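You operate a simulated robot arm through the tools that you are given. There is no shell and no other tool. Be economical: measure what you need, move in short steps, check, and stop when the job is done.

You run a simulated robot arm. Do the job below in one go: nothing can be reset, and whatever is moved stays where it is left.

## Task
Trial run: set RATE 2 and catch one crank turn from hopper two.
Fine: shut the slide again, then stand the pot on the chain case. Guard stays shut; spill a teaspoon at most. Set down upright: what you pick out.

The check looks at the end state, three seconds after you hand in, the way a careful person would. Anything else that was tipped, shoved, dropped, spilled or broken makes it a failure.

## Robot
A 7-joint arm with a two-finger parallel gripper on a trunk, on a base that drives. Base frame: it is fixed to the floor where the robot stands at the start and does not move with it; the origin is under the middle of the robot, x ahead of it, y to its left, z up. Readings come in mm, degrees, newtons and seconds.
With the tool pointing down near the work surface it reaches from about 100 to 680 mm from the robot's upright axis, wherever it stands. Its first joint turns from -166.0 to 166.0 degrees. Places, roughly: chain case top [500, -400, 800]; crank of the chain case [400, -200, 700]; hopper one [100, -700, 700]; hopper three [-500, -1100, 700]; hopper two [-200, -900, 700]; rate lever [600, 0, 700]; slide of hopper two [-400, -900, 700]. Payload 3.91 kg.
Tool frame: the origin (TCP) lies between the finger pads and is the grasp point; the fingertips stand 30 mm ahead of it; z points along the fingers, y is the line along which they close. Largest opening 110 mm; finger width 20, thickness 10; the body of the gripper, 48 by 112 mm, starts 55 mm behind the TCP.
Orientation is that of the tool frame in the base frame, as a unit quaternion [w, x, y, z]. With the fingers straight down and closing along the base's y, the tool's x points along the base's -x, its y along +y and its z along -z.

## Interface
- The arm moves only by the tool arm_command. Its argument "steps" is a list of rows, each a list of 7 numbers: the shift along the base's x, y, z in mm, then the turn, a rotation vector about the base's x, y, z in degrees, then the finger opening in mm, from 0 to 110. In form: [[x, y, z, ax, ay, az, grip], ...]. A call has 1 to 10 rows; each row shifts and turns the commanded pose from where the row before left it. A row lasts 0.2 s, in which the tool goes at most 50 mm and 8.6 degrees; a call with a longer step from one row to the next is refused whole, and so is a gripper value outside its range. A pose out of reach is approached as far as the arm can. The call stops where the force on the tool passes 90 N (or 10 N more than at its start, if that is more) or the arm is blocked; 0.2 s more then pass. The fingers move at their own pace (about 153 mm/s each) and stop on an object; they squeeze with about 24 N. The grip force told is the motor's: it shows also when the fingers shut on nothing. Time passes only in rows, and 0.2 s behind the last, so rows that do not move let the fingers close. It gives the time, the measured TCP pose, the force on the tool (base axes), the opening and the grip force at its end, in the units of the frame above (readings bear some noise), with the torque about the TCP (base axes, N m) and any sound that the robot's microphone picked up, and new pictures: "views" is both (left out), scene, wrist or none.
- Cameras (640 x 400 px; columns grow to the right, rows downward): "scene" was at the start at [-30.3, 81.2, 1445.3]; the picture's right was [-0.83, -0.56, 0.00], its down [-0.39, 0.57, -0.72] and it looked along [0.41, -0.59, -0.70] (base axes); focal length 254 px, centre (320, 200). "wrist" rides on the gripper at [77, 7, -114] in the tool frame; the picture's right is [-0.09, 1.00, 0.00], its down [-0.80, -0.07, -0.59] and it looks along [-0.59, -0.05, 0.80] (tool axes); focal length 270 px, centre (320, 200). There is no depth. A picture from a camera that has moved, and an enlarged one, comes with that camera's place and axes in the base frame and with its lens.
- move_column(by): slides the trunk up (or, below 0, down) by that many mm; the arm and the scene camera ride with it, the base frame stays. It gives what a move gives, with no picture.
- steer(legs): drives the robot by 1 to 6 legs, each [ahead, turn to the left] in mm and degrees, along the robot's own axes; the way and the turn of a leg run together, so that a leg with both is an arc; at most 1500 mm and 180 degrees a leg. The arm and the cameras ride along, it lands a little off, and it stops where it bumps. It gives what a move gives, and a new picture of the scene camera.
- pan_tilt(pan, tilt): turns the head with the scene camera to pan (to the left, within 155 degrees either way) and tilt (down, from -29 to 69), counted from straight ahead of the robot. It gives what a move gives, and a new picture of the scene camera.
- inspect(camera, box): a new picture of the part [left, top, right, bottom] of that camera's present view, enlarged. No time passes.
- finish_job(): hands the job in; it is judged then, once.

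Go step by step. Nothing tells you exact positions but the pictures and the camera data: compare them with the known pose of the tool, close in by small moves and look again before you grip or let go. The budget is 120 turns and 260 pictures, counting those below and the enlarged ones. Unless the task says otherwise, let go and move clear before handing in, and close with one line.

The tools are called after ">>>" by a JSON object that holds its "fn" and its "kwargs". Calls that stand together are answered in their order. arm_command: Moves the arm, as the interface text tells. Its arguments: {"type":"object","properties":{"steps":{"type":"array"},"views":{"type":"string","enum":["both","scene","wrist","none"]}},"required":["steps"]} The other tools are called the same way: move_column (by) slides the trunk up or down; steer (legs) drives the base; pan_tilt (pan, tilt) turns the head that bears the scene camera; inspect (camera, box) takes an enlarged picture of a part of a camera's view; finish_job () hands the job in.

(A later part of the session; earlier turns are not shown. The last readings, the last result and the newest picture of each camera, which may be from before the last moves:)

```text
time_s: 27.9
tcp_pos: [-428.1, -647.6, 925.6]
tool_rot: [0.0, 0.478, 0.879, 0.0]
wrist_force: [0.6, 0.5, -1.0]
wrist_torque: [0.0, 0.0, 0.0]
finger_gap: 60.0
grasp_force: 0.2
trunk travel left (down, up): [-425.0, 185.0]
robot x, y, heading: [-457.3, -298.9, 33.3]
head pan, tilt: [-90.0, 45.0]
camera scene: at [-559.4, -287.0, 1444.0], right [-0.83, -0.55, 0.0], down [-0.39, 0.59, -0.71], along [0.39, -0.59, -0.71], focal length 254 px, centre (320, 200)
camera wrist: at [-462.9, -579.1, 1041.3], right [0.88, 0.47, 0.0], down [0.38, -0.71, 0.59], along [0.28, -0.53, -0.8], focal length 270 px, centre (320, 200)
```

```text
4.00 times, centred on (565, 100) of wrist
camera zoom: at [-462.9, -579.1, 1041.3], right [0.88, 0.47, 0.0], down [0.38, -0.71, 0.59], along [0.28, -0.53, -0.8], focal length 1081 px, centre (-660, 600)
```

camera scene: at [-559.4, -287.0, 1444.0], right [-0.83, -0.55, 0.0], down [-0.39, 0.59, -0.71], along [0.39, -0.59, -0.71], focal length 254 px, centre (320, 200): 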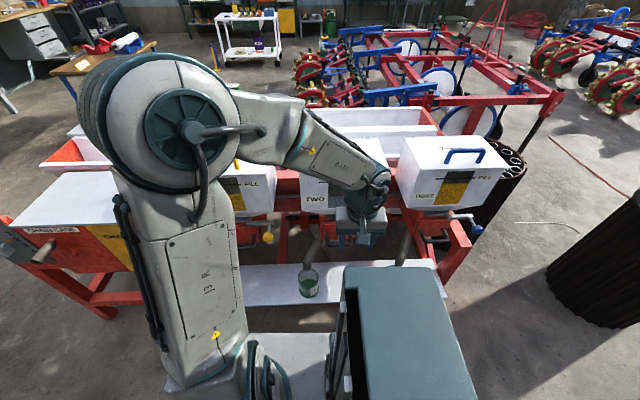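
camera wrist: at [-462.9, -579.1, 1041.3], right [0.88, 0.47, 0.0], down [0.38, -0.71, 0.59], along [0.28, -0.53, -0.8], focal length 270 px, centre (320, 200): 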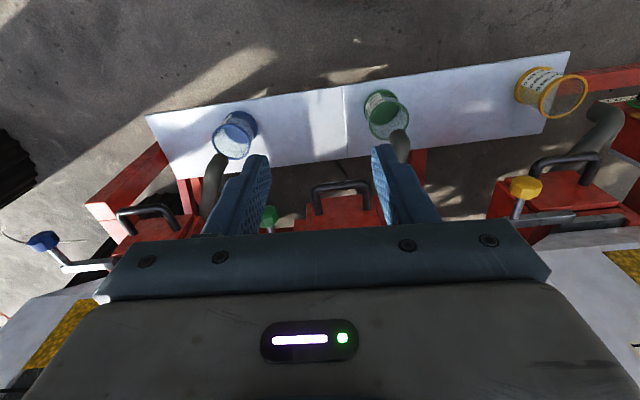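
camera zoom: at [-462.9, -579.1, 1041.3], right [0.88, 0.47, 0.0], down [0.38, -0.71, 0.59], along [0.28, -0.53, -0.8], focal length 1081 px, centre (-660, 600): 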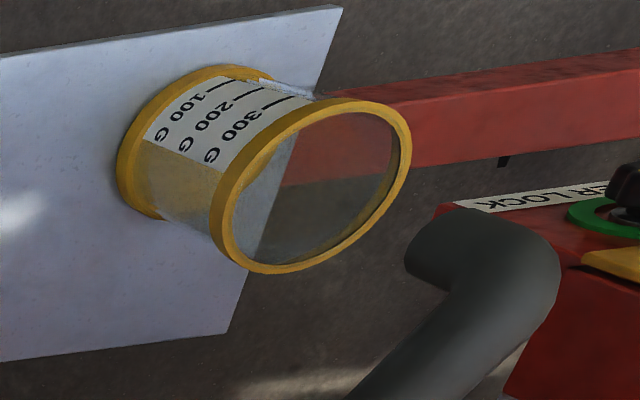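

Pots are empty and pot two's rim is centred under the spout within 7 mm. Moving above knob two.

>>> {"fn": "arm_command", "kwargs": {"steps": [[2.8, -38.8, -25, 0, 0, 0, 70], [2.8, -38.8, -25, 0, 0, 0, 70], [2.8, -38.8, -25, 0, 0, 0, 70], [2.8, -38.8, -25, 0, 0, 0, 70], [2.8, -38.8, -25, 0, 0, 0, 70], [0, 0, 0, 0, 0, 0, 70]]}}

```text
time_s: 29.3
tcp_pos: [-411.9, -839.6, 799.2]
tool_rot: [0.0, 0.476, 0.879, 0.0]
wrist_force: [0.7, -0.2, 0.1]
wrist_torque: [0.0, -0.01, 0.0]
finger_gap: 69.8
grasp_force: 0.0
trunk travel left (down, up): [-425.0, 185.0]
robot x, y, heading: [-458.3, -300.8, 33.4]
head pan, tilt: [-90.0, 45.0]
camera scene: at [-559.1, -287.5, 1444.0], right [-0.83, -0.55, 0.0], down [-0.39, 0.59, -0.71], along [0.39, -0.59, -0.71], focal length 254 px, centre (320, 200)
camera wrist: at [-447.3, -773.2, 914.7], right [0.88, 0.47, 0.0], down [0.38, -0.71, 0.59], along [0.28, -0.52, -0.8], focal length 270 px, centre (320, 200)
```

scene: 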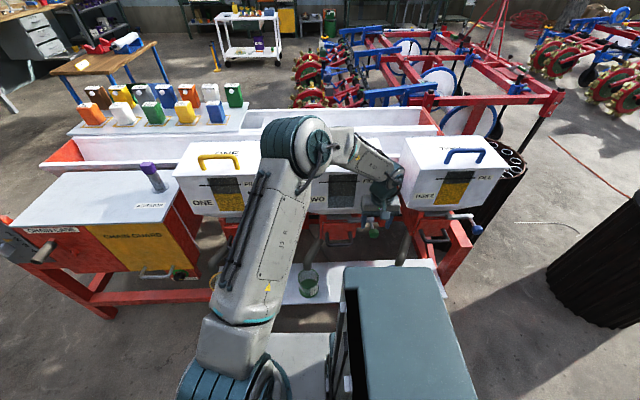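
wrist: 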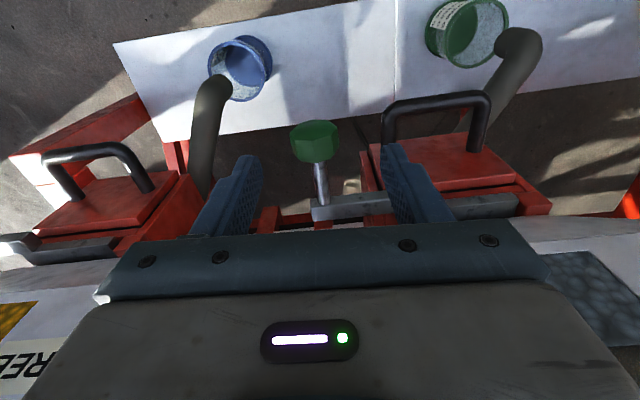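

>>> {"fn": "arm_command", "kwargs": {"steps": [[0.2, -5.8, 0, 0, 0, 0, 54], [0, 0, -25, 0, 0, 0, 54], [0, 0, -25, 0, 0, 0, 54], [0, 0, -21, 0, 0, 0, 54], [0, 0, 0, 0, 0, 0, 54]]}}

```text
time_s: 30.5
tcp_pos: [-414.6, -846.1, 729.0]
tool_rot: [0.0, 0.477, 0.879, 0.0]
wrist_force: [-0.4, 1.0, -0.4]
wrist_torque: [0.0, 0.0, 0.0]
finger_gap: 53.9
grasp_force: 0.0
trunk travel left (down, up): [-425.0, 185.0]
robot x, y, heading: [-457.9, -298.5, 33.7]
head pan, tilt: [-90.0, 45.0]
camera scene: at [-559.2, -287.2, 1444.0], right [-0.83, -0.55, 0.0], down [-0.39, 0.59, -0.71], along [0.39, -0.59, -0.71], focal length 254 px, centre (320, 200)
camera wrist: at [-449.0, -778.3, 844.1], right [0.88, 0.47, 0.0], down [0.38, -0.71, 0.59], along [0.28, -0.53, -0.8], focal length 270 px, centre (320, 200)
```

scene: 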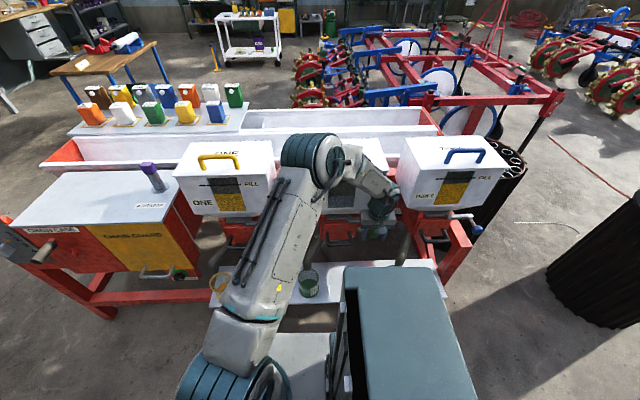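
wrist: 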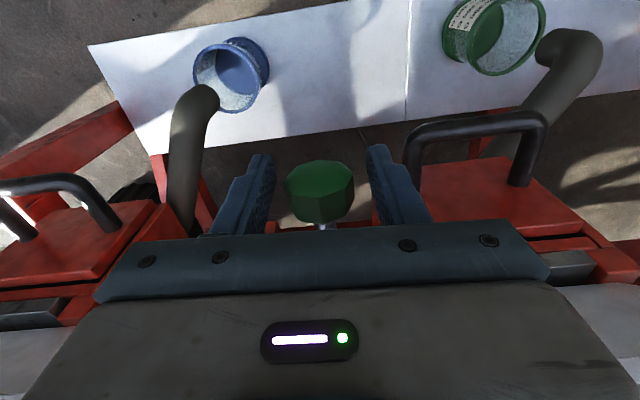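

Knob centred. Gripping and pulling the slide along +u.

>>> {"fn": "arm_command", "kwargs": {"steps": [[0, 0, 0, 0, 0, 0, 0], [0, 0, 0, 0, 0, 0, 0], [0, 0, 0, 0, 0, 0, 0]], "views": "none"}}

>>> {"fn": "arm_command", "kwargs": {"steps": [[-12.6, -8.2, 0, 0, 0, 0, 0], [-12.6, -8.2, 0, 0, 0, 0, 0], [-12.6, -8.2, 0, 0, 0, 0, 0], [0, 0, 0, 0, 0, 0, 0]]}}

```text
time_s: 31.3
tcp_pos: [-413.4, -846.3, 728.6]
tool_rot: [-0.001, 0.476, 0.879, 0.0]
wrist_force: [-1.9, -1.9, -2.6]
wrist_torque: [-0.13, -0.09, 0.98]
finger_gap: 34.0
grasp_force: 44.7
trunk travel left (down, up): [-425.0, 185.0]
robot x, y, heading: [-457.9, -300.7, 33.5]
head pan, tilt: [-90.0, 45.0]
```

```text
time_s: 31.9
tcp_pos: [-413.2, -846.9, 727.7]
tool_rot: [0.003, 0.467, 0.884, 0.021]
wrist_force: [9.5, 26.8, 25.7]
wrist_torque: [0.19, -0.32, 0.83]
finger_gap: 33.6
grasp_force: 45.2
trunk travel left (down, up): [-425.0, 185.0]
robot x, y, heading: [-456.3, -297.2, 34.7]
head pan, tilt: [-90.0, 45.0]
stopped in row 2: the force on the tool passed its limit at 99 N (the readings are from after the stop); the commanded pose is now the measured one
camera scene: at [-557.6, -282.7, 1444.5], right [-0.82, -0.57, 0.0], down [-0.4, 0.58, -0.71], along [0.4, -0.58, -0.7], focal length 254 px, centre (320, 200)
camera wrist: at [-453.1, -784.1, 844.4], right [0.87, 0.49, 0.04], down [0.38, -0.72, 0.58], along [0.31, -0.49, -0.81], focal length 270 px, centre (320, 200)
```

scene: 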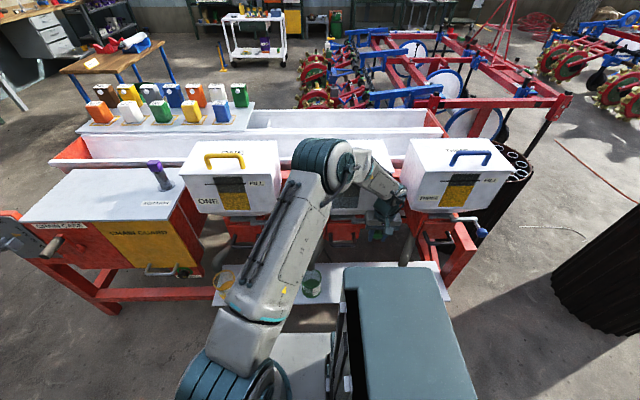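
wrist: 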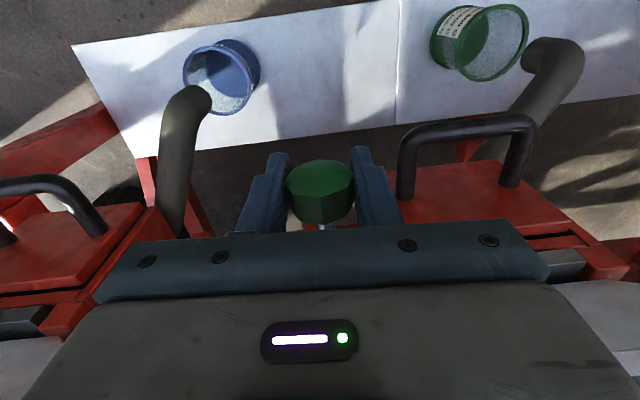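

The slide does not move outward along +u. I'll test gently the other way (−u).

>>> {"fn": "arm_command", "kwargs": {"steps": [[5, 3.3, 0, 0, 0, 0, 0], [5, 3.3, 0, 0, 0, 0, 0], [5, 3.3, 0, 0, 0, 0, 0]], "views": "wrist"}}

```text
time_s: 32.7
tcp_pos: [-412.0, -846.0, 727.5]
tool_rot: [0.002, 0.473, 0.881, 0.011]
wrist_force: [-40.2, -30.0, 19.8]
wrist_torque: [-0.4, -0.02, 0.87]
finger_gap: 34.0
grasp_force: 45.5
trunk travel left (down, up): [-425.0, 185.0]
robot x, y, heading: [-456.3, -300.7, 33.7]
head pan, tilt: [-90.0, 45.0]
camera wrist: at [-450.9, -781.4, 843.3], right [0.88, 0.48, 0.02], down [0.38, -0.72, 0.59], along [0.3, -0.51, -0.81], focal length 270 px, centre (320, 200)
```

wrist: 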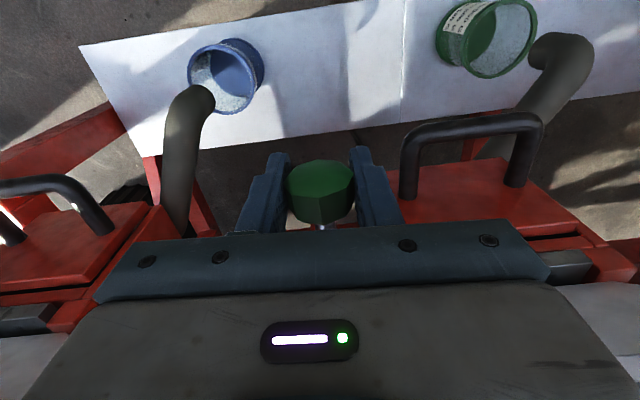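

Also stiff. I'll relax and test pulling outward toward the robot (n).

>>> {"fn": "arm_command", "kwargs": {"steps": [[-7, -4.6, 0, 0, 0, 0, 0], [-7, -4.6, 0, 0, 0, 0, 0], [-3.8, 5.9, 0, 0, 0, 0, 0], [-3.8, 5.9, 0, 0, 0, 0, 0], [-3.8, 5.9, 0, 0, 0, 0, 0], [0, 0, 0, 0, 0, 0, 0]], "views": "wrist"}}

```text
time_s: 34.1
tcp_pos: [-424.0, -832.0, 725.7]
tool_rot: [0.003, 0.468, 0.883, 0.019]
wrist_force: [6.2, 1.3, 34.8]
wrist_torque: [-0.4, -0.44, 0.98]
finger_gap: 33.8
grasp_force: 45.6
trunk travel left (down, up): [-425.0, 185.0]
robot x, y, heading: [-454.8, -294.9, 34.7]
head pan, tilt: [-90.0, 45.0]
camera wrist: at [-463.8, -768.2, 842.6], right [0.87, 0.49, 0.04], down [0.38, -0.72, 0.58], along [0.31, -0.49, -0.81], focal length 270 px, centre (320, 200)
```

wrist: 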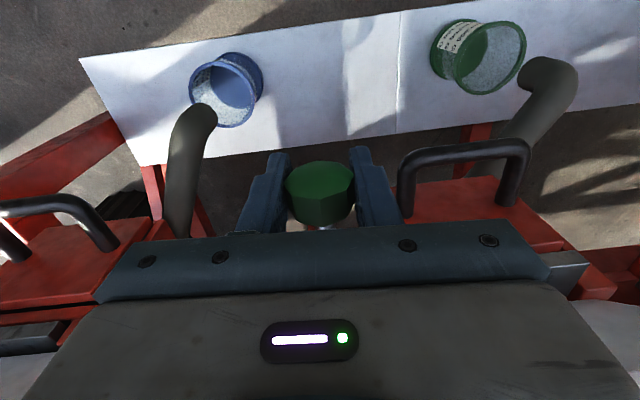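

It slides outward along n (moved ~18 mm). Continuing to pull.

>>> {"fn": "arm_command", "kwargs": {"steps": [[-5.4, 8.4, 1.5, 0, 0, 0, 0], [-5.4, 8.4, 1, 0, 0, 0, 0], [-5.4, 8.4, 0.5, 0, 0, 0, 0], [-5.4, 8.4, 0, 0, 0, 0, 0], [0, 0, 0, 0, 0, 0, 0]], "views": "both"}}

```text
time_s: 35.3
tcp_pos: [-445.5, -802.7, 726.6]
tool_rot: [0.002, 0.467, 0.884, 0.018]
wrist_force: [18.2, -29.9, -1.9]
wrist_torque: [0.0, -0.08, 0.7]
finger_gap: 33.8
grasp_force: 44.9
trunk travel left (down, up): [-425.0, 185.0]
robot x, y, heading: [-454.6, -299.0, 34.3]
head pan, tilt: [-90.0, 45.0]
camera scene: at [-556.3, -291.4, 1444.0], right [-0.82, -0.57, 0.0], down [-0.4, 0.58, -0.7], along [0.4, -0.58, -0.71], focal length 254 px, centre (320, 200)
camera wrist: at [-484.8, -739.1, 842.4], right [0.87, 0.49, 0.03], down [0.38, -0.72, 0.58], along [0.31, -0.49, -0.81], focal length 270 px, centre (320, 200)
```

scene: 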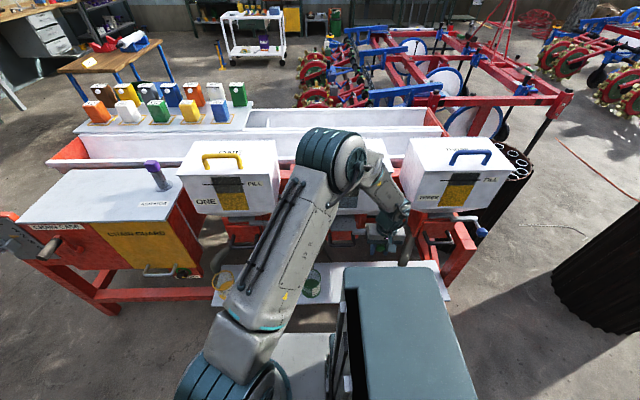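
wrist: 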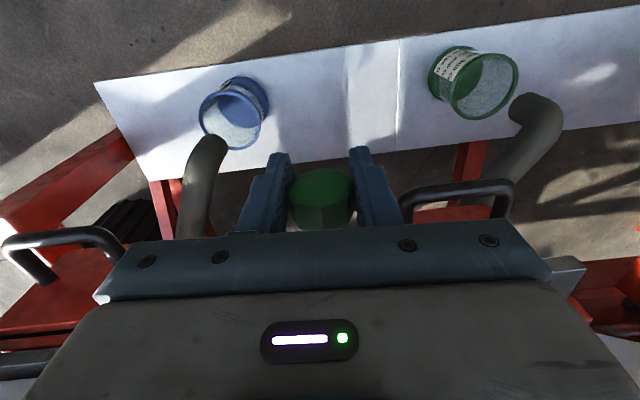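

>>> {"fn": "arm_command", "kwargs": {"steps": [[-4, 6.3, 0, 0, 0, 0, 0], [-4, 6.3, 0, 0, 0, 0, 0], [0, 0, 0, 0, 0, 0, 0]], "views": "none"}}

```text
time_s: 36.1
tcp_pos: [-456.5, -785.4, 725.9]
tool_rot: [-0.001, 0.468, 0.883, 0.021]
wrist_force: [0.4, -0.5, 0.2]
wrist_torque: [0.0, 0.06, 0.03]
finger_gap: 0.0
grasp_force: 37.8
trunk travel left (down, up): [-425.0, 185.0]
robot x, y, heading: [-456.5, -301.6, 34.4]
head pan, tilt: [-90.0, 45.0]
```

The fingers slipped off, so the slide reached its stop after ~55 mm. Opening and rising to look.

>>> {"fn": "arm_command", "kwargs": {"steps": [[0, 0, 40, 0, 0, 0, 20], [-5.4, 20, 45, 0, 0, 0, 60], [-5.4, 20, 45, 0, 0, 0, 60]]}}

>>> {"fn": "inspect", "kwargs": {"camera": "wrist", "box": [180, 100, 560, 240]}}

```text
time_s: 36.9
tcp_pos: [-465.3, -746.3, 853.5]
tool_rot: [0.002, 0.469, 0.883, 0.019]
wrist_force: [0.3, -0.5, 0.1]
wrist_torque: [-0.01, 0.01, 0.02]
finger_gap: 60.2
grasp_force: 0.1
trunk travel left (down, up): [-425.0, 185.0]
robot x, y, heading: [-456.8, -299.8, 34.4]
head pan, tilt: [-90.0, 45.0]
camera scene: at [-558.1, -287.4, 1443.9], right [-0.82, -0.57, 0.0], down [-0.4, 0.58, -0.71], along [0.4, -0.58, -0.71], focal length 254 px, centre (320, 200)
camera wrist: at [-505.2, -681.9, 970.9], right [0.87, 0.49, 0.03], down [0.38, -0.72, 0.58], along [0.31, -0.49, -0.81], focal length 270 px, centre (320, 200)
```

scene: 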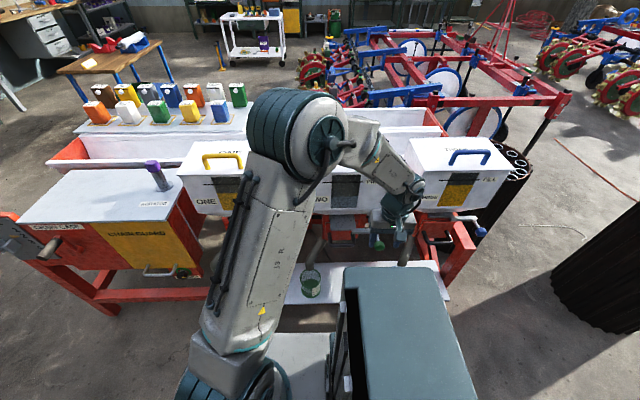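
wrist: 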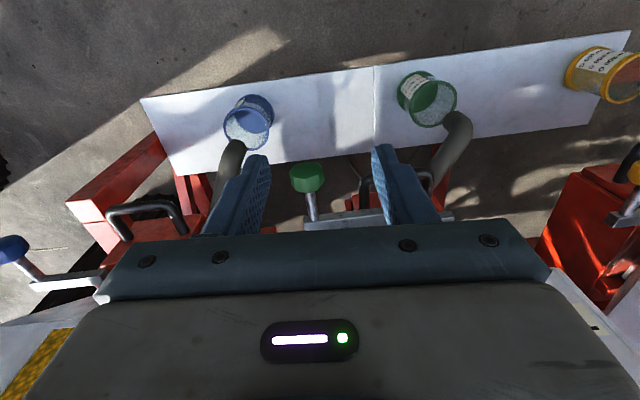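

```text
1.68 times, centred on (370, 170) of wrist
camera zoom: at [-505.2, -681.9, 970.9], right [0.87, 0.49, 0.03], down [0.38, -0.72, 0.58], along [0.31, -0.49, -0.81], focal length 455 px, centre (236, 250)
```

zoom: 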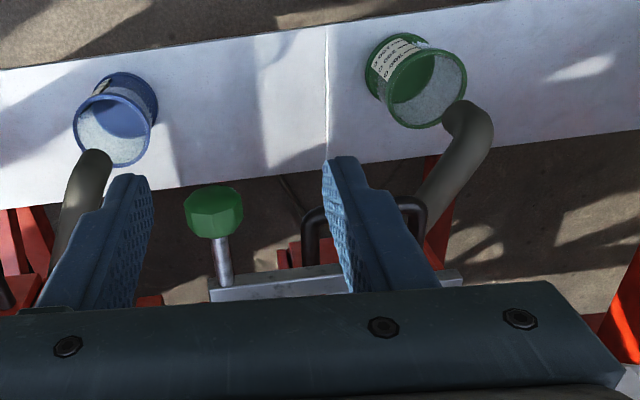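

Slide two is open (knob stayed out ~55 mm), pot still empty. Now retract the arm a bit and drive ahead along the machine to the crank.

>>> {"fn": "arm_command", "kwargs": {"steps": [[-19, 29.5, 30, 0, 0, 0, 60], [-19, 29.5, 30, 0, 0, 0, 60]], "views": "none"}}

>>> {"fn": "steer", "kwargs": {"legs": [[650, -1.2]]}}

>>> {"fn": "pan_tilt", "kwargs": {"pan": -75, "tilt": 50}}

```text
time_s: 37.5
tcp_pos: [-502.7, -688.1, 914.6]
tool_rot: [0.001, 0.468, 0.884, 0.019]
wrist_force: [0.3, -0.6, -0.3]
wrist_torque: [-0.02, -0.04, 0.01]
finger_gap: 59.9
grasp_force: 0.1
trunk travel left (down, up): [-425.0, 185.0]
robot x, y, heading: [-456.6, -305.4, 34.7]
head pan, tilt: [-90.0, 45.0]
```

```text
time_s: 41.2
tcp_pos: [40.0, -315.2, 914.2]
tool_rot: [0.003, 0.472, 0.881, 0.019]
wrist_force: [0.3, -0.1, -0.7]
wrist_torque: [0.0, 0.0, 0.0]
finger_gap: 60.2
grasp_force: 0.1
trunk travel left (down, up): [-425.0, 185.0]
robot x, y, heading: [90.6, 75.7, 33.9]
head pan, tilt: [-90.0, 45.0]
camera scene: at [-10.2, 85.8, 1444.0], right [-0.83, -0.56, 0.0], down [-0.39, 0.59, -0.71], along [0.39, -0.59, -0.71], focal length 254 px, centre (320, 200)
```

scene: 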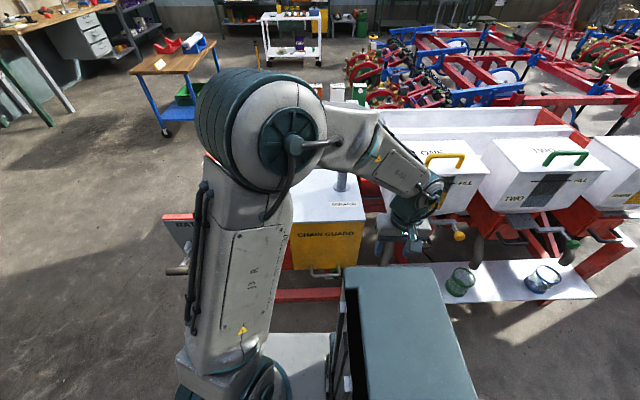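

```text
time_s: 42.0
tcp_pos: [40.8, -314.2, 913.5]
tool_rot: [0.002, 0.472, 0.881, 0.019]
wrist_force: [-0.7, -0.6, 0.0]
wrist_torque: [-0.04, 0.0, -0.02]
finger_gap: 60.0
grasp_force: 0.1
trunk travel left (down, up): [-425.0, 185.0]
robot x, y, heading: [89.5, 69.8, 33.6]
head pan, tilt: [-75.0, 50.0]
camera scene: at [2.4, 102.6, 1437.1], right [-0.66, -0.75, 0.0], down [-0.58, 0.5, -0.64], along [0.48, -0.42, -0.77], focal length 254 px, centre (320, 200)
```

scene: 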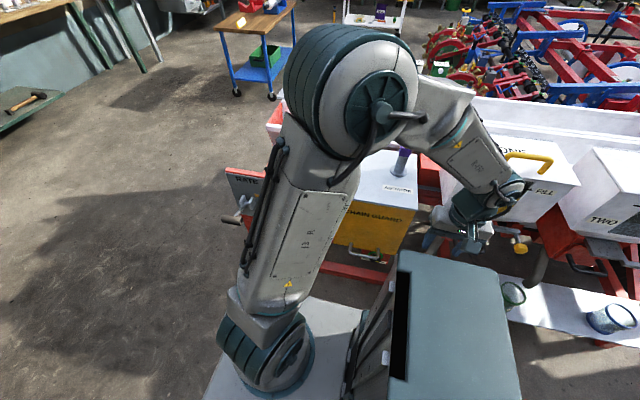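

Robot now stands in front of the chain case. I'll swing the tool over to hover near the crank handle, tilting it 40° toward the machine.

>>> {"fn": "arm_command", "kwargs": {"steps": [[35.2, 19.2, -9.3, -3.53, -2.06, 0, 70], [35.2, 19.2, -9.3, -3.53, -2.06, 0, 70], [35.2, 19.2, -9.3, -3.53, -2.06, 0, 70], [35.2, 19.2, -9.3, -3.53, -2.06, 0, 70], [35.2, 19.2, -9.3, -3.53, -2.06, 0, 70], [35.2, 19.2, -9.3, -3.53, -2.06, 0, 70], [35.2, 19.2, -9.3, -3.53, -2.06, 0, 70], [35.2, 19.2, -9.3, -3.53, -2.06, 0, 70], [35.2, 19.2, -9.3, -3.53, -2.06, 0, 70], [35.2, 19.2, -9.3, -3.53, -2.06, 0, 70]]}}

```text
time_s: 44.1
tcp_pos: [427.5, -187.0, 838.3]
tool_rot: [0.298, 0.439, 0.831, -0.166]
wrist_force: [0.1, 0.9, 0.7]
wrist_torque: [-0.04, 0.01, -0.03]
finger_gap: 70.2
grasp_force: 0.0
out of reach, approached as far as the arm can: row 6, 7, 8, 9, 10
trunk travel left (down, up): [-425.0, 185.0]
robot x, y, heading: [89.7, 69.2, 33.8]
head pan, tilt: [-75.0, 50.0]
camera scene: at [3.4, 106.5, 1437.1], right [-0.66, -0.75, 0.0], down [-0.58, 0.5, -0.64], along [0.48, -0.42, -0.77], focal length 254 px, centre (320, 200)
camera wrist: at [359.6, -74.9, 876.4], right [0.86, 0.5, 0.04], down [0.08, -0.22, 0.97], along [0.5, -0.84, -0.23], focal length 270 px, centre (320, 200)
```

scene: 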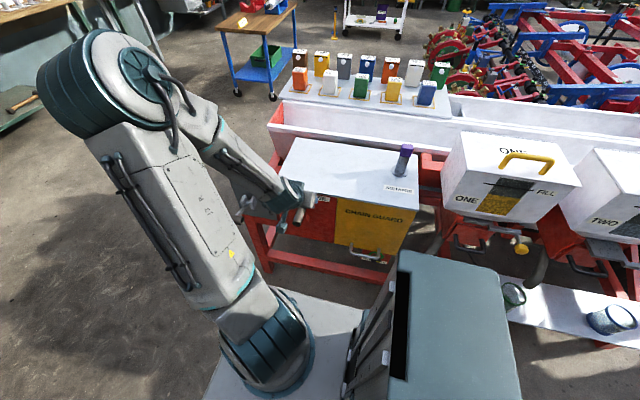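
wrist: 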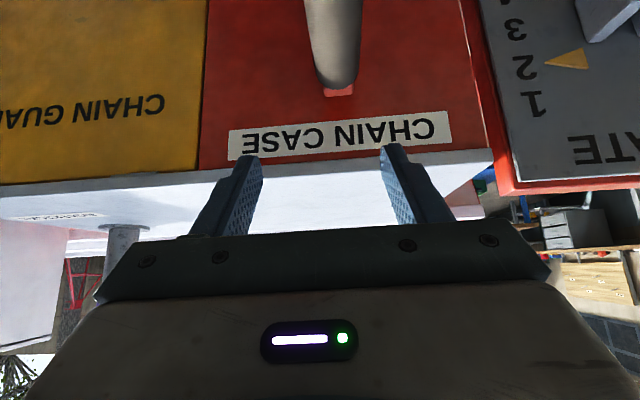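

The arm is too folded here for that tilt. RATE pointer clearly sits at 2. I'll raise the trunk a little for clearance and back up 200 mm for a better reach.

>>> {"fn": "move_column", "kwargs": {"by": 60}}

>>> {"fn": "steer", "kwargs": {"legs": [[-200, 0]]}}

```text
time_s: 45.1
tcp_pos: [425.4, -190.7, 896.4]
tool_rot: [0.299, 0.439, 0.831, -0.164]
wrist_force: [0.9, 0.2, -0.2]
wrist_torque: [0.02, 0.02, 0.01]
finger_gap: 69.7
grasp_force: 0.1
trunk travel left (down, up): [-485.0, 125.0]
robot x, y, heading: [93.2, 70.9, 33.9]
head pan, tilt: [-75.0, 50.0]
```

```text
time_s: 46.8
tcp_pos: [260.2, -300.2, 897.7]
tool_rot: [0.299, 0.438, 0.832, -0.163]
wrist_force: [-0.7, -0.6, -0.2]
wrist_torque: [-0.02, 0.02, 0.01]
finger_gap: 69.9
grasp_force: 0.1
trunk travel left (down, up): [-485.0, 125.0]
robot x, y, heading: [-75.4, -41.0, 34.3]
head pan, tilt: [-75.0, 50.0]
camera scene: at [-164.3, -9.8, 1497.1], right [-0.66, -0.76, 0.0], down [-0.58, 0.5, -0.64], along [0.49, -0.42, -0.77], focal length 254 px, centre (320, 200)
```

scene: 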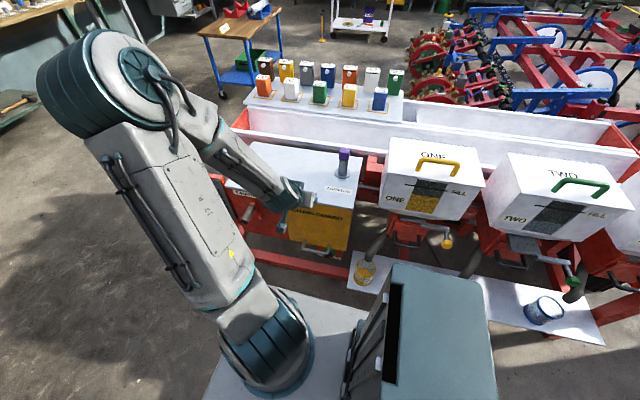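

>>> {"fn": "arm_command", "kwargs": {"steps": [[26.6, 35.6, -10, 0, 0, 0, 70], [26.6, 35.6, -10, 0, 0, 0, 70], [26.6, 35.6, -18, 0, 0, 0, 70], [26.6, 35.6, -20, 0, 0, 0, 70], [26.6, 35.6, -20, 0, 0, 0, 70]]}}

```text
time_s: 48.0
tcp_pos: [392.0, -122.7, 816.6]
tool_rot: [0.3, 0.437, 0.832, -0.164]
wrist_force: [-0.2, 0.1, -0.7]
wrist_torque: [-0.01, 0.0, 0.01]
finger_gap: 70.0
grasp_force: 0.1
trunk travel left (down, up): [-485.0, 125.0]
robot x, y, heading: [-74.5, -40.3, 34.2]
head pan, tilt: [-75.0, 50.0]
camera scene: at [-164.0, -9.4, 1497.1], right [-0.66, -0.76, 0.0], down [-0.58, 0.5, -0.64], along [0.49, -0.42, -0.77], focal length 254 px, centre (320, 200)
camera wrist: at [324.7, -9.2, 856.0], right [0.86, 0.5, 0.05], down [0.08, -0.23, 0.97], along [0.5, -0.83, -0.24], focal length 270 px, centre (320, 200)
```

scene: 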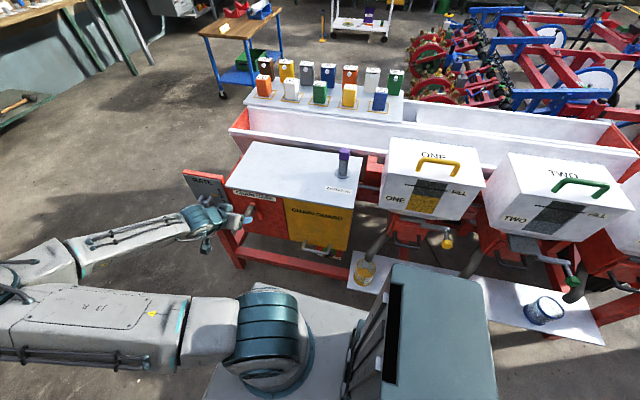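
wrist: 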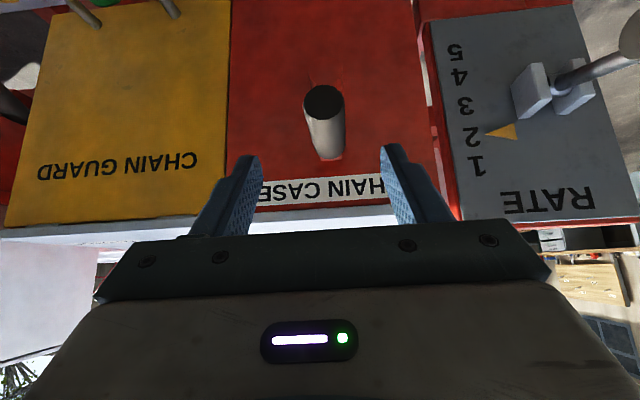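

Frontal view confirms RATE at 2. Let me zoom on the crank for its arm and any arrow.

>>> {"fn": "inspect", "kwargs": {"camera": "wrist", "box": [220, 0, 430, 180]}}

>>> {"fn": "inspect", "kwargs": {"camera": "scene", "box": [180, 160, 370, 280]}}

```text
2.22 times, centred on (325, 90) of wrist
camera zoom: at [324.7, -9.2, 856.0], right [0.86, 0.5, 0.05], down [0.08, -0.23, 0.97], along [0.5, -0.83, -0.24], focal length 601 px, centre (309, 444)
```

zoom: 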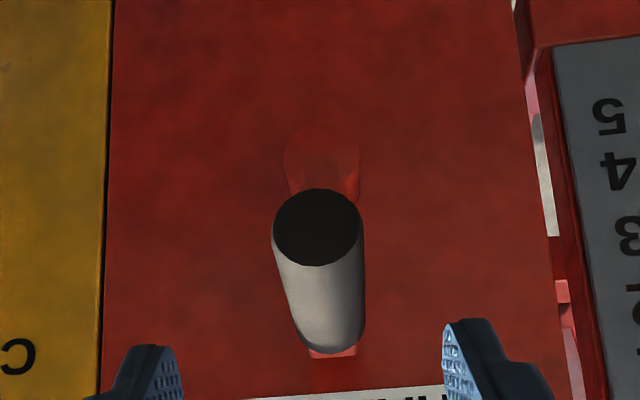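

```text
3.33 times, centred on (275, 220) of scene
camera zoom: at [-164.0, -9.4, 1497.1], right [-0.66, -0.76, 0.0], down [-0.58, 0.5, -0.64], along [0.49, -0.42, -0.77], focal length 848 px, centre (470, 133)
```

zoom: 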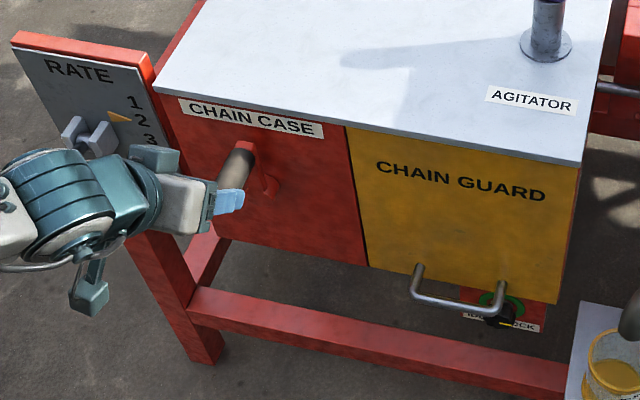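

Handle stands at 12 o'clock, axis about u=-268, z≈746, hub some 70 mm below. Approaching along the tool axis.

>>> {"fn": "arm_command", "kwargs": {"steps": [[11.2, -13.1, -23.5, 0, 0, 0, 70], [11.2, -13.1, -23.5, 0, 0, 0, 70], [11.1, -13.1, -23.6, 0, 0, 0, 60], [0, 0, 0, 0, 0, 0, 60]]}}

>>> {"fn": "inspect", "kwargs": {"camera": "scene", "box": [190, 160, 300, 260]}}

```text
time_s: 49.0
tcp_pos: [426.4, -161.4, 745.8]
tool_rot: [0.299, 0.439, 0.831, -0.164]
wrist_force: [0.1, 0.4, 0.0]
wrist_torque: [0.01, -0.01, 0.0]
finger_gap: 60.3
grasp_force: 0.1
trunk travel left (down, up): [-485.0, 125.0]
robot x, y, heading: [-68.9, -42.0, 34.1]
head pan, tilt: [-75.0, 50.0]
camera scene: at [-163.7, -9.5, 1497.1], right [-0.66, -0.76, 0.0], down [-0.58, 0.5, -0.64], along [0.49, -0.42, -0.77], focal length 254 px, centre (320, 200)
camera wrist: at [359.5, -49.5, 785.5], right [0.86, 0.5, 0.05], down [0.08, -0.23, 0.97], along [0.5, -0.83, -0.24], focal length 270 px, centre (320, 200)
```

scene: 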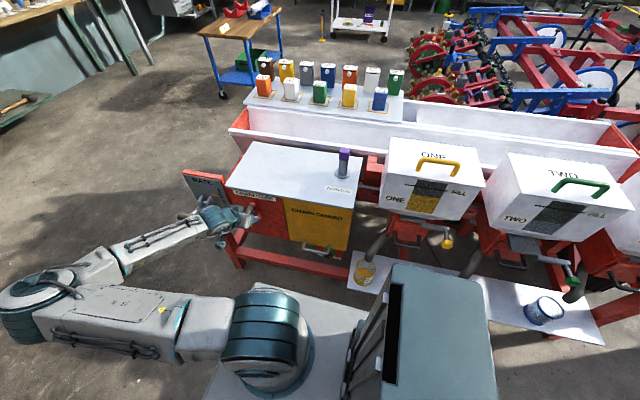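
wrist: 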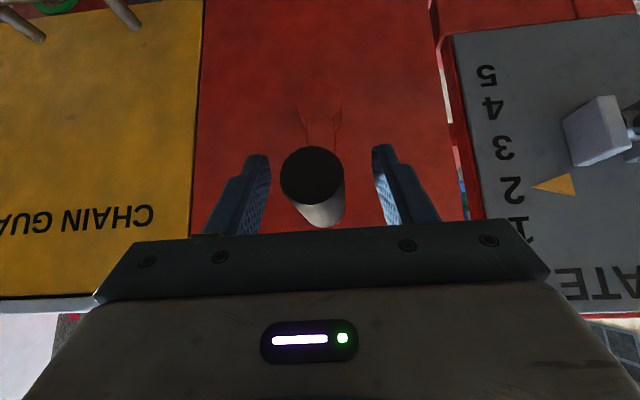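

```text
4.00 times, centred on (245, 210) of scene
camera zoom: at [-163.7, -9.5, 1497.1], right [-0.66, -0.76, 0.0], down [-0.58, 0.5, -0.64], along [0.49, -0.42, -0.77], focal length 1018 px, centre (620, 160)
```

zoom: 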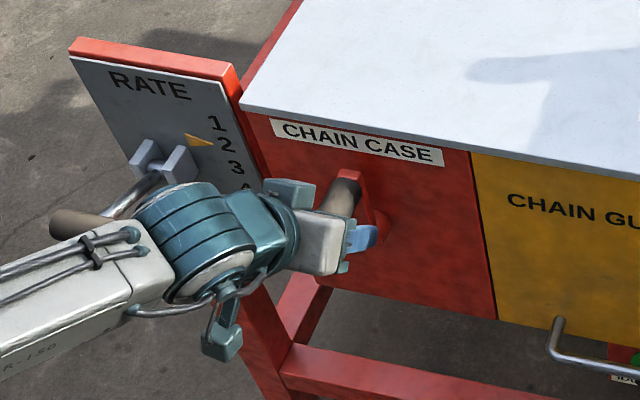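

Well centred. Gripping and trying the first 30° clockwise.

>>> {"fn": "arm_command", "kwargs": {"steps": [[0, 0, 0, 0, 0, 0, 0], [0, 0, 0, 0, 0, 0, 0], [0, 0, 0, 0, 0, 0, 0]], "views": "none"}}

>>> {"fn": "arm_command", "kwargs": {"steps": [[-16.9, -11, -2.7, 0, 0, 0, 0], [-15.8, -10.3, -7.8, 0, 0, 0, 0], [0, 0, 0, 0, 0, 0, 0]], "views": "wrist"}}

```text
time_s: 49.8
tcp_pos: [425.8, -164.0, 745.6]
tool_rot: [0.299, 0.438, 0.832, -0.164]
wrist_force: [-3.4, -3.9, 0.1]
wrist_torque: [-0.03, 0.41, 1.27]
finger_gap: 30.0
grasp_force: 44.5
trunk travel left (down, up): [-485.0, 125.0]
robot x, y, heading: [-75.9, -40.1, 33.8]
head pan, tilt: [-75.0, 50.0]
```

```text
time_s: 50.5
tcp_pos: [393.0, -186.5, 736.9]
tool_rot: [0.299, 0.44, 0.83, -0.166]
wrist_force: [14.4, -16.1, 9.1]
wrist_torque: [-0.16, -0.68, 1.07]
finger_gap: 30.1
grasp_force: 44.7
trunk travel left (down, up): [-485.0, 125.0]
robot x, y, heading: [-75.3, -39.8, 33.8]
head pan, tilt: [-75.0, 50.0]
camera wrist: at [325.6, -72.3, 776.2], right [0.86, 0.5, 0.04], down [0.08, -0.22, 0.97], along [0.5, -0.84, -0.23], focal length 270 px, centre (320, 200)
```

wrist: 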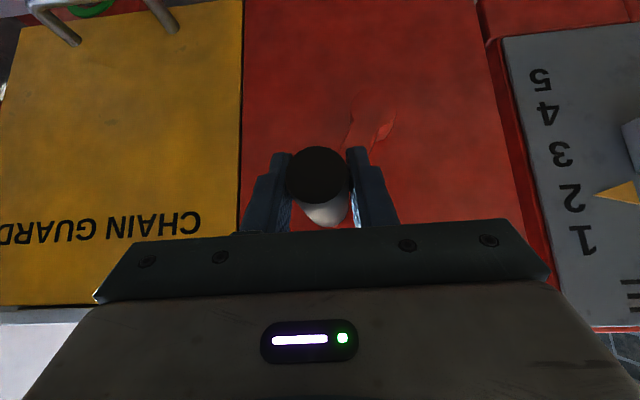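

Crank turns freely. Continuing to 90°.

>>> {"fn": "arm_command", "kwargs": {"steps": [[-13.6, -8.8, -12.3, 0, 0, 0, 0], [-10.3, -6.7, -16.2, 0, 0, 0, 0], [-6.5, -4.3, -18.8, 0, 0, 0, 0], [-2.3, -1.5, -20.2, 0, 0, 0, 0], [0, 0, 0, 0, 0, 0, 0]], "views": "both"}}

```text
time_s: 51.8
tcp_pos: [356.3, -210.1, 671.1]
tool_rot: [0.297, 0.441, 0.83, -0.169]
wrist_force: [-22.5, -38.8, 10.3]
wrist_torque: [0.45, -0.35, 1.55]
finger_gap: 30.2
grasp_force: 44.8
trunk travel left (down, up): [-485.0, 125.0]
robot x, y, heading: [-74.4, -39.3, 33.8]
head pan, tilt: [-75.0, 50.0]
camera scene: at [-166.9, -12.8, 1496.8], right [-0.66, -0.75, 0.0], down [-0.57, 0.51, -0.64], along [0.48, -0.42, -0.77], focal length 254 px, centre (320, 200)
camera wrist: at [290.1, -96.3, 710.5], right [0.87, 0.5, 0.04], down [0.08, -0.22, 0.97], along [0.49, -0.84, -0.23], focal length 270 px, centre (320, 200)
```

scene: 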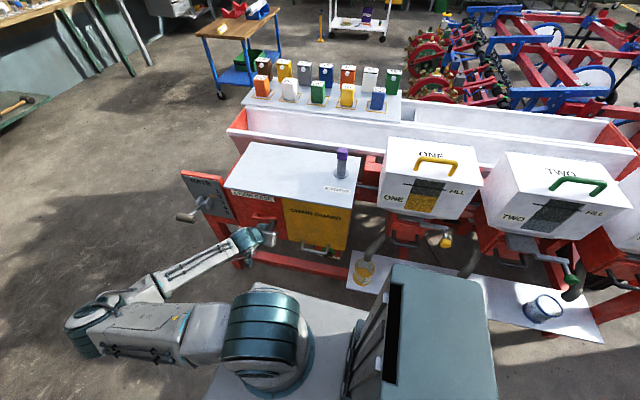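
wrist: 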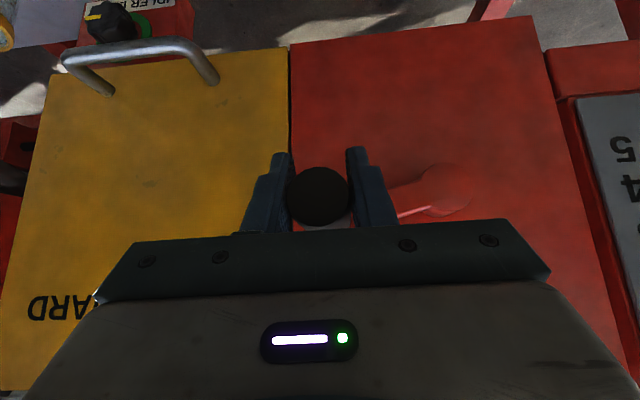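

Forces suggest radius ≈85 (hub z≈660). Continuing with the corrected circle to ~140° and checking.

>>> {"fn": "arm_command", "kwargs": {"steps": [[-5.4, -3.5, -14.5, 0, 0, 0, 0], [4, 2.6, -21.7, 0, 0, 0, 0], [8.6, 5.6, -19.7, 0, 0, 0, 0], [12.6, 8.2, -16.3, 0, 0, 0, 0], [0, 0, 0, 0, 0, 0, 0]], "views": "wrist"}}

```text
time_s: 52.8
tcp_pos: [362.1, -204.2, 597.7]
tool_rot: [0.288, 0.446, 0.829, -0.177]
wrist_force: [-1.0, -16.5, -11.4]
wrist_torque: [-0.79, -0.34, 0.73]
finger_gap: 29.7
grasp_force: 44.9
trunk travel left (down, up): [-485.0, 125.0]
robot x, y, heading: [-73.6, -40.5, 33.0]
head pan, tilt: [-75.0, 50.0]
stopped in row 5: the force on the tool passed its limit at 96 N (the readings are from after the stop); the commanded pose is now the measured one
camera wrist: at [299.5, -89.8, 637.5], right [0.88, 0.48, 0.02], down [0.1, -0.22, 0.97], along [0.47, -0.85, -0.24], focal length 270 px, centre (320, 200)
```

wrist: 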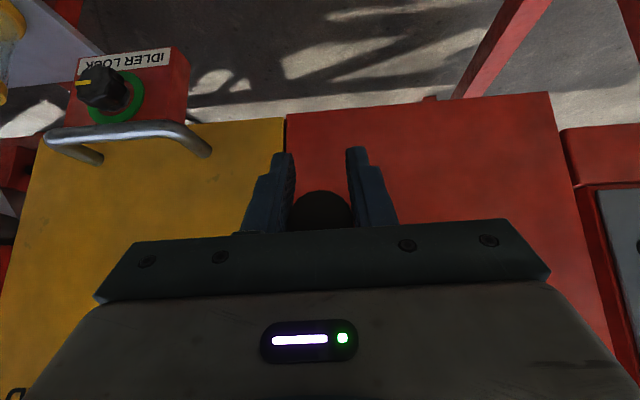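

Stopped at 96 N: the handle has slid up toward the palm. I'll look closely at the idler-lock knob and the crank from the cameras.

>>> {"fn": "inspect", "kwargs": {"camera": "wrist", "box": [40, 30, 220, 170]}}

>>> {"fn": "inspect", "kwargs": {"camera": "scene", "box": [220, 180, 400, 290]}}

>>> {"fn": "inspect", "kwargs": {"camera": "wrist", "box": [230, 120, 410, 240]}}

```text
2.86 times, centred on (130, 100) of wrist
camera zoom: at [299.5, -89.8, 637.5], right [0.88, 0.48, 0.02], down [0.1, -0.22, 0.97], along [0.47, -0.85, -0.24], focal length 772 px, centre (863, 486)
```

zoom: 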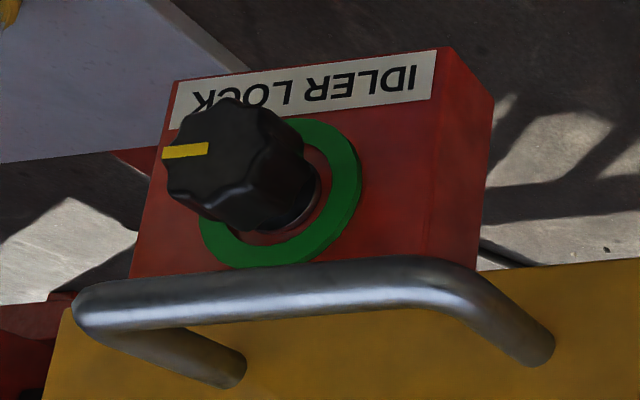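

```text
3.56 times, centred on (310, 235) of scene
camera zoom: at [-163.4, -9.8, 1497.1], right [-0.67, -0.74, 0.0], down [-0.57, 0.51, -0.64], along [0.48, -0.43, -0.77], focal length 904 px, centre (356, 76)
```

zoom: 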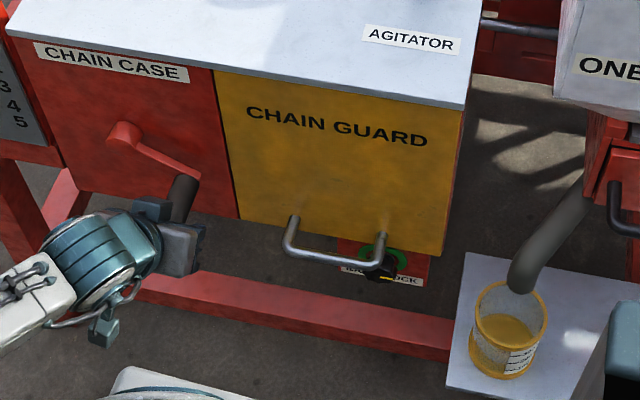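

```text
3.33 times, centred on (320, 180) of wrist
camera zoom: at [299.5, -89.8, 637.5], right [0.88, 0.48, 0.02], down [0.1, -0.22, 0.97], along [0.47, -0.85, -0.24], focal length 901 px, centre (320, 267)
```

zoom: 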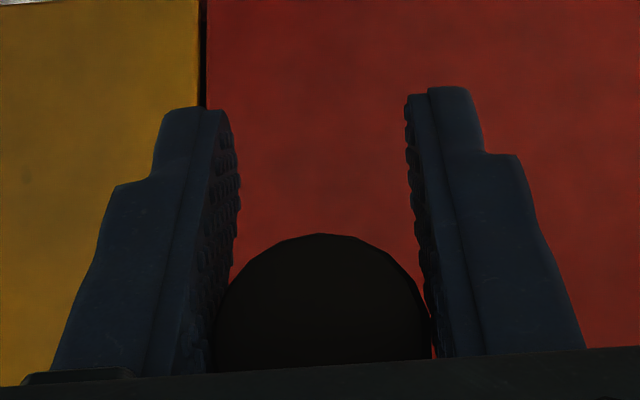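

The crank is at ~115°; pads slip lengthwise when the pull is vertical. I'll release, and regrip with the tool horizontal so I can roll with the crank.

>>> {"fn": "arm_command", "kwargs": {"steps": [[0, 0, 0, 0, 0, 0, 70], [0, 0, 0, 0, 0, 0, 70], [-17, 26.3, 37, 0, 0, 0, 70], [-17, 26.3, 37, 0, 0, 0, 70], [-17, 26.3, 20, 0, 0, 0, 70]], "views": "none"}}

>>> {"fn": "arm_command", "kwargs": {"steps": [[-5, 7.5, 0, -6.5, -4.2, 0, 70], [-5, 7.5, 0, -6.5, -4.2, 0, 70], [-5, 7.5, 0, -6.5, -4.2, 0, 70], [-5, 7.5, 0, -6.5, -4.2, 0, 70], [-5, 7.5, 0, -6.5, -4.2, 0, 70], [-5, 7.5, 0, -6.5, -4.2, 0, 70], [0, 0, 0, 0, 0, 0, 70]], "views": "both"}}

```text
time_s: 54.0
tcp_pos: [312.6, -125.1, 692.7]
tool_rot: [0.289, 0.447, 0.828, -0.175]
wrist_force: [0.1, -0.5, -0.3]
wrist_torque: [0.01, 0.0, -0.02]
finger_gap: 70.1
grasp_force: 0.0
trunk travel left (down, up): [-485.0, 125.0]
robot x, y, heading: [-79.2, -41.5, 33.2]
head pan, tilt: [-75.0, 50.0]
```

```text
time_s: 55.6
tcp_pos: [284.2, -79.6, 690.9]
tool_rot: [0.591, 0.352, 0.641, -0.34]
wrist_force: [0.9, 0.4, 0.5]
wrist_torque: [-0.03, 0.0, -0.02]
finger_gap: 70.3
grasp_force: 0.0
trunk travel left (down, up): [-485.0, 125.0]
robot x, y, heading: [-76.3, -40.8, 33.5]
head pan, tilt: [-75.0, 50.0]
camera scene: at [-164.0, -8.9, 1497.1], right [-0.66, -0.75, 0.0], down [-0.57, 0.51, -0.64], along [0.48, -0.43, -0.77], focal length 254 px, centre (320, 200)
camera wrist: at [227.5, 25.8, 623.7], right [0.85, 0.52, 0.07], down [-0.33, 0.43, 0.84], along [0.41, -0.74, 0.54], focal length 270 px, centre (320, 200)
```

scene: 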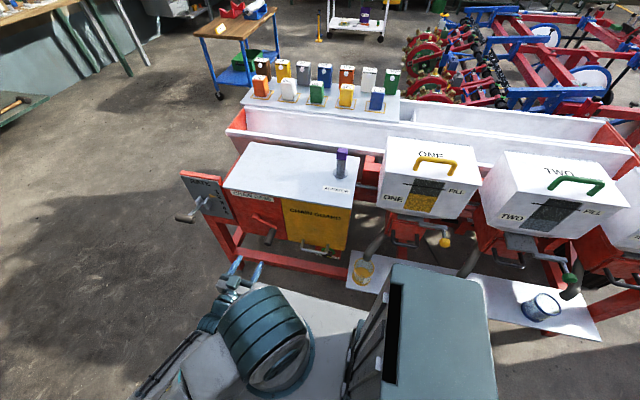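
wrist: 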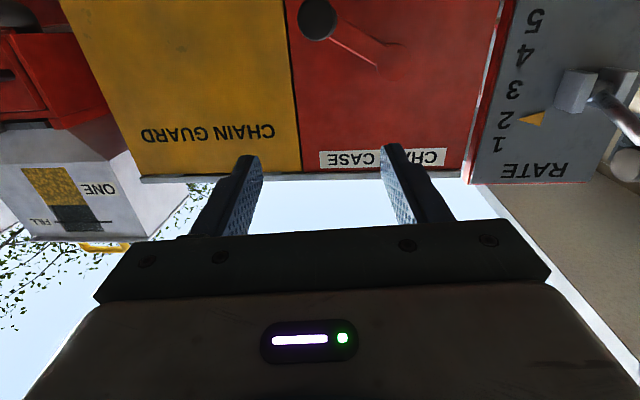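

Tool is nearly horizontal and reachable. Now I roll it ~65° so the pads press along the crank's tangent, and line up with the handle at about (u −191, z 631).

>>> {"fn": "arm_command", "kwargs": {"steps": [[4.3, -7.3, -7.5, -4.8, 6.5, 0.2, 70], [4.3, -7.3, -7.5, -4.8, 6.5, 0.2, 70], [4.3, -7.3, -7.5, -4.8, 6.5, 0.2, 70], [4.3, -7.3, -7.5, -4.8, 6.5, 0.2, 70], [4.3, -7.3, -7.5, -4.8, 6.5, 0.2, 70], [4.3, -7.3, -7.5, -4.8, 6.5, 0.2, 70], [4.3, -7.3, -7.5, -4.8, 6.5, 0.2, 70], [4.3, -7.3, -7.5, -4.8, 6.5, 0.2, 70], [0, 0, 0, 0, 0, 0, 70]], "views": "both"}}

```text
time_s: 57.6
tcp_pos: [318.1, -138.2, 632.6]
tool_rot: [0.339, -0.045, 0.693, -0.634]
wrist_force: [0.3, 0.5, 0.2]
wrist_torque: [-0.01, 0.04, -0.01]
finger_gap: 69.8
grasp_force: 0.2
trunk travel left (down, up): [-485.0, 125.0]
robot x, y, heading: [-76.6, -42.0, 33.3]
head pan, tilt: [-75.0, 50.0]
camera scene: at [-164.0, -9.1, 1497.1], right [-0.66, -0.75, 0.0], down [-0.57, 0.51, -0.64], along [0.48, -0.43, -0.77], focal length 254 px, centre (320, 200)
camera wrist: at [201.7, -78.7, 591.7], right [0.43, 0.23, -0.87], down [0.27, 0.89, 0.37], along [0.86, -0.4, 0.32], focal length 270 px, centre (320, 200)
```

scene: 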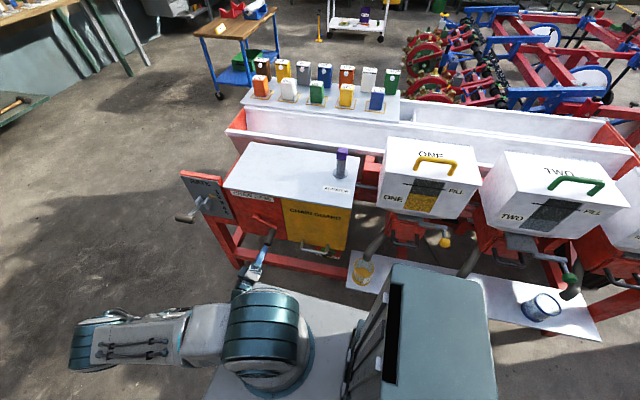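
wrist: 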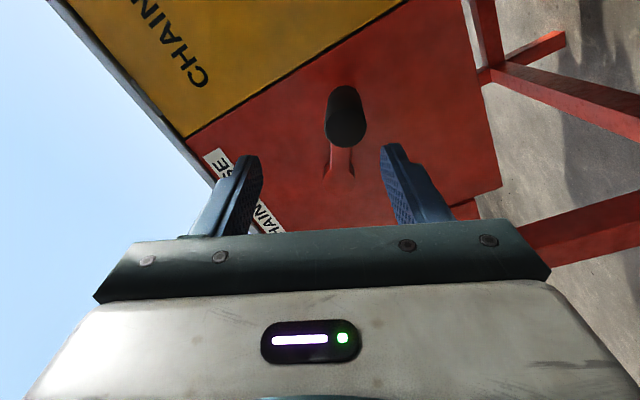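

The pads are now aligned with the crank's tangent. Approaching partway and checking the centring.

>>> {"fn": "arm_command", "kwargs": {"steps": [[15, -19.5, -3.5, 0, 0, 0, 70], [15, -19.5, -3.5, 0, 0, 0, 70], [0, 0, 0, 0, 0, 0, 70]], "views": "wrist"}}

```text
time_s: 58.4
tcp_pos: [347.9, -175.6, 625.3]
tool_rot: [0.339, -0.046, 0.693, -0.634]
wrist_force: [-0.4, -0.2, 0.1]
wrist_torque: [0.0, -0.01, 0.0]
finger_gap: 70.1
grasp_force: 0.1
trunk travel left (down, up): [-485.0, 125.0]
robot x, y, heading: [-75.4, -38.9, 33.3]
head pan, tilt: [-75.0, 50.0]
camera wrist: at [231.9, -116.9, 584.3], right [0.43, 0.23, -0.87], down [0.27, 0.89, 0.37], along [0.86, -0.4, 0.32], focal length 270 px, centre (320, 200)
```

wrist: 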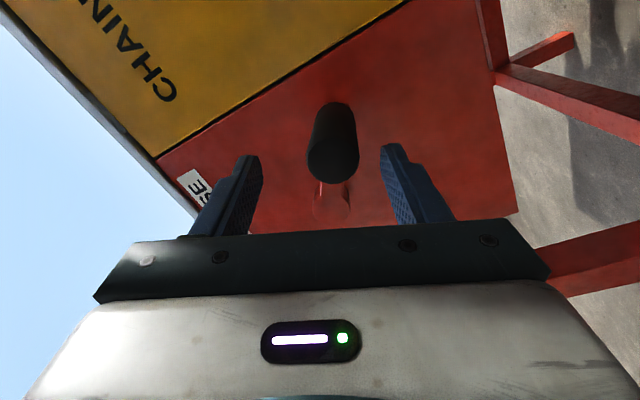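

>>> {"fn": "arm_command", "kwargs": {"steps": [[-5, -3.3, -8, 0, 0, 0, 70], [7.6, -11.7, 0, 0, 0, 0, 70], [7.6, -11.7, 0, 0, 0, 0, 70], [0, 0, 0, 0, 0, 0, 60]], "views": "wrist"}}

```text
time_s: 59.4
tcp_pos: [355.8, -204.8, 617.5]
tool_rot: [0.339, -0.045, 0.693, -0.634]
wrist_force: [1.3, -0.7, 0.9]
wrist_torque: [0.02, -0.03, 0.0]
finger_gap: 60.1
grasp_force: 0.0
trunk travel left (down, up): [-485.0, 125.0]
robot x, y, heading: [-73.7, -41.1, 33.3]
head pan, tilt: [-75.0, 50.0]
camera wrist: at [240.7, -144.4, 575.7], right [0.43, 0.23, -0.87], down [0.27, 0.89, 0.37], along [0.86, -0.4, 0.32], focal length 270 px, centre (320, 200)
```

wrist: 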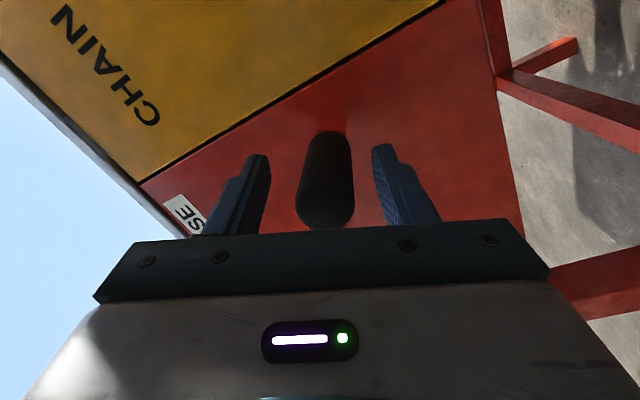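

Handle is centred along the tool axis. Gripping and rolling with the crank for the next ~30°.

>>> {"fn": "arm_command", "kwargs": {"steps": [[0, 0, 0, 0, 0, 0, 0], [0, 0, 0, 0, 0, 0, 0], [0, 0, 0, 0, 0, 0, 0], [4.9, 3.2, -9.8, 4.1, -6.3, 0, 0], [5.9, 3.9, -9.1, 4.1, -6.3, 0, 0], [0, 0, 0, 0, 0, 0, 0]], "views": "none"}}

```text
time_s: 60.8
tcp_pos: [367.6, -195.9, 597.3]
tool_rot: [0.415, 0.049, 0.695, -0.584]
wrist_force: [-5.2, 5.5, -10.2]
wrist_torque: [1.36, 1.46, 0.77]
finger_gap: 32.1
grasp_force: 44.9
trunk travel left (down, up): [-485.0, 125.0]
robot x, y, heading: [-74.4, -39.1, 33.6]
head pan, tilt: [-75.0, 50.0]
```

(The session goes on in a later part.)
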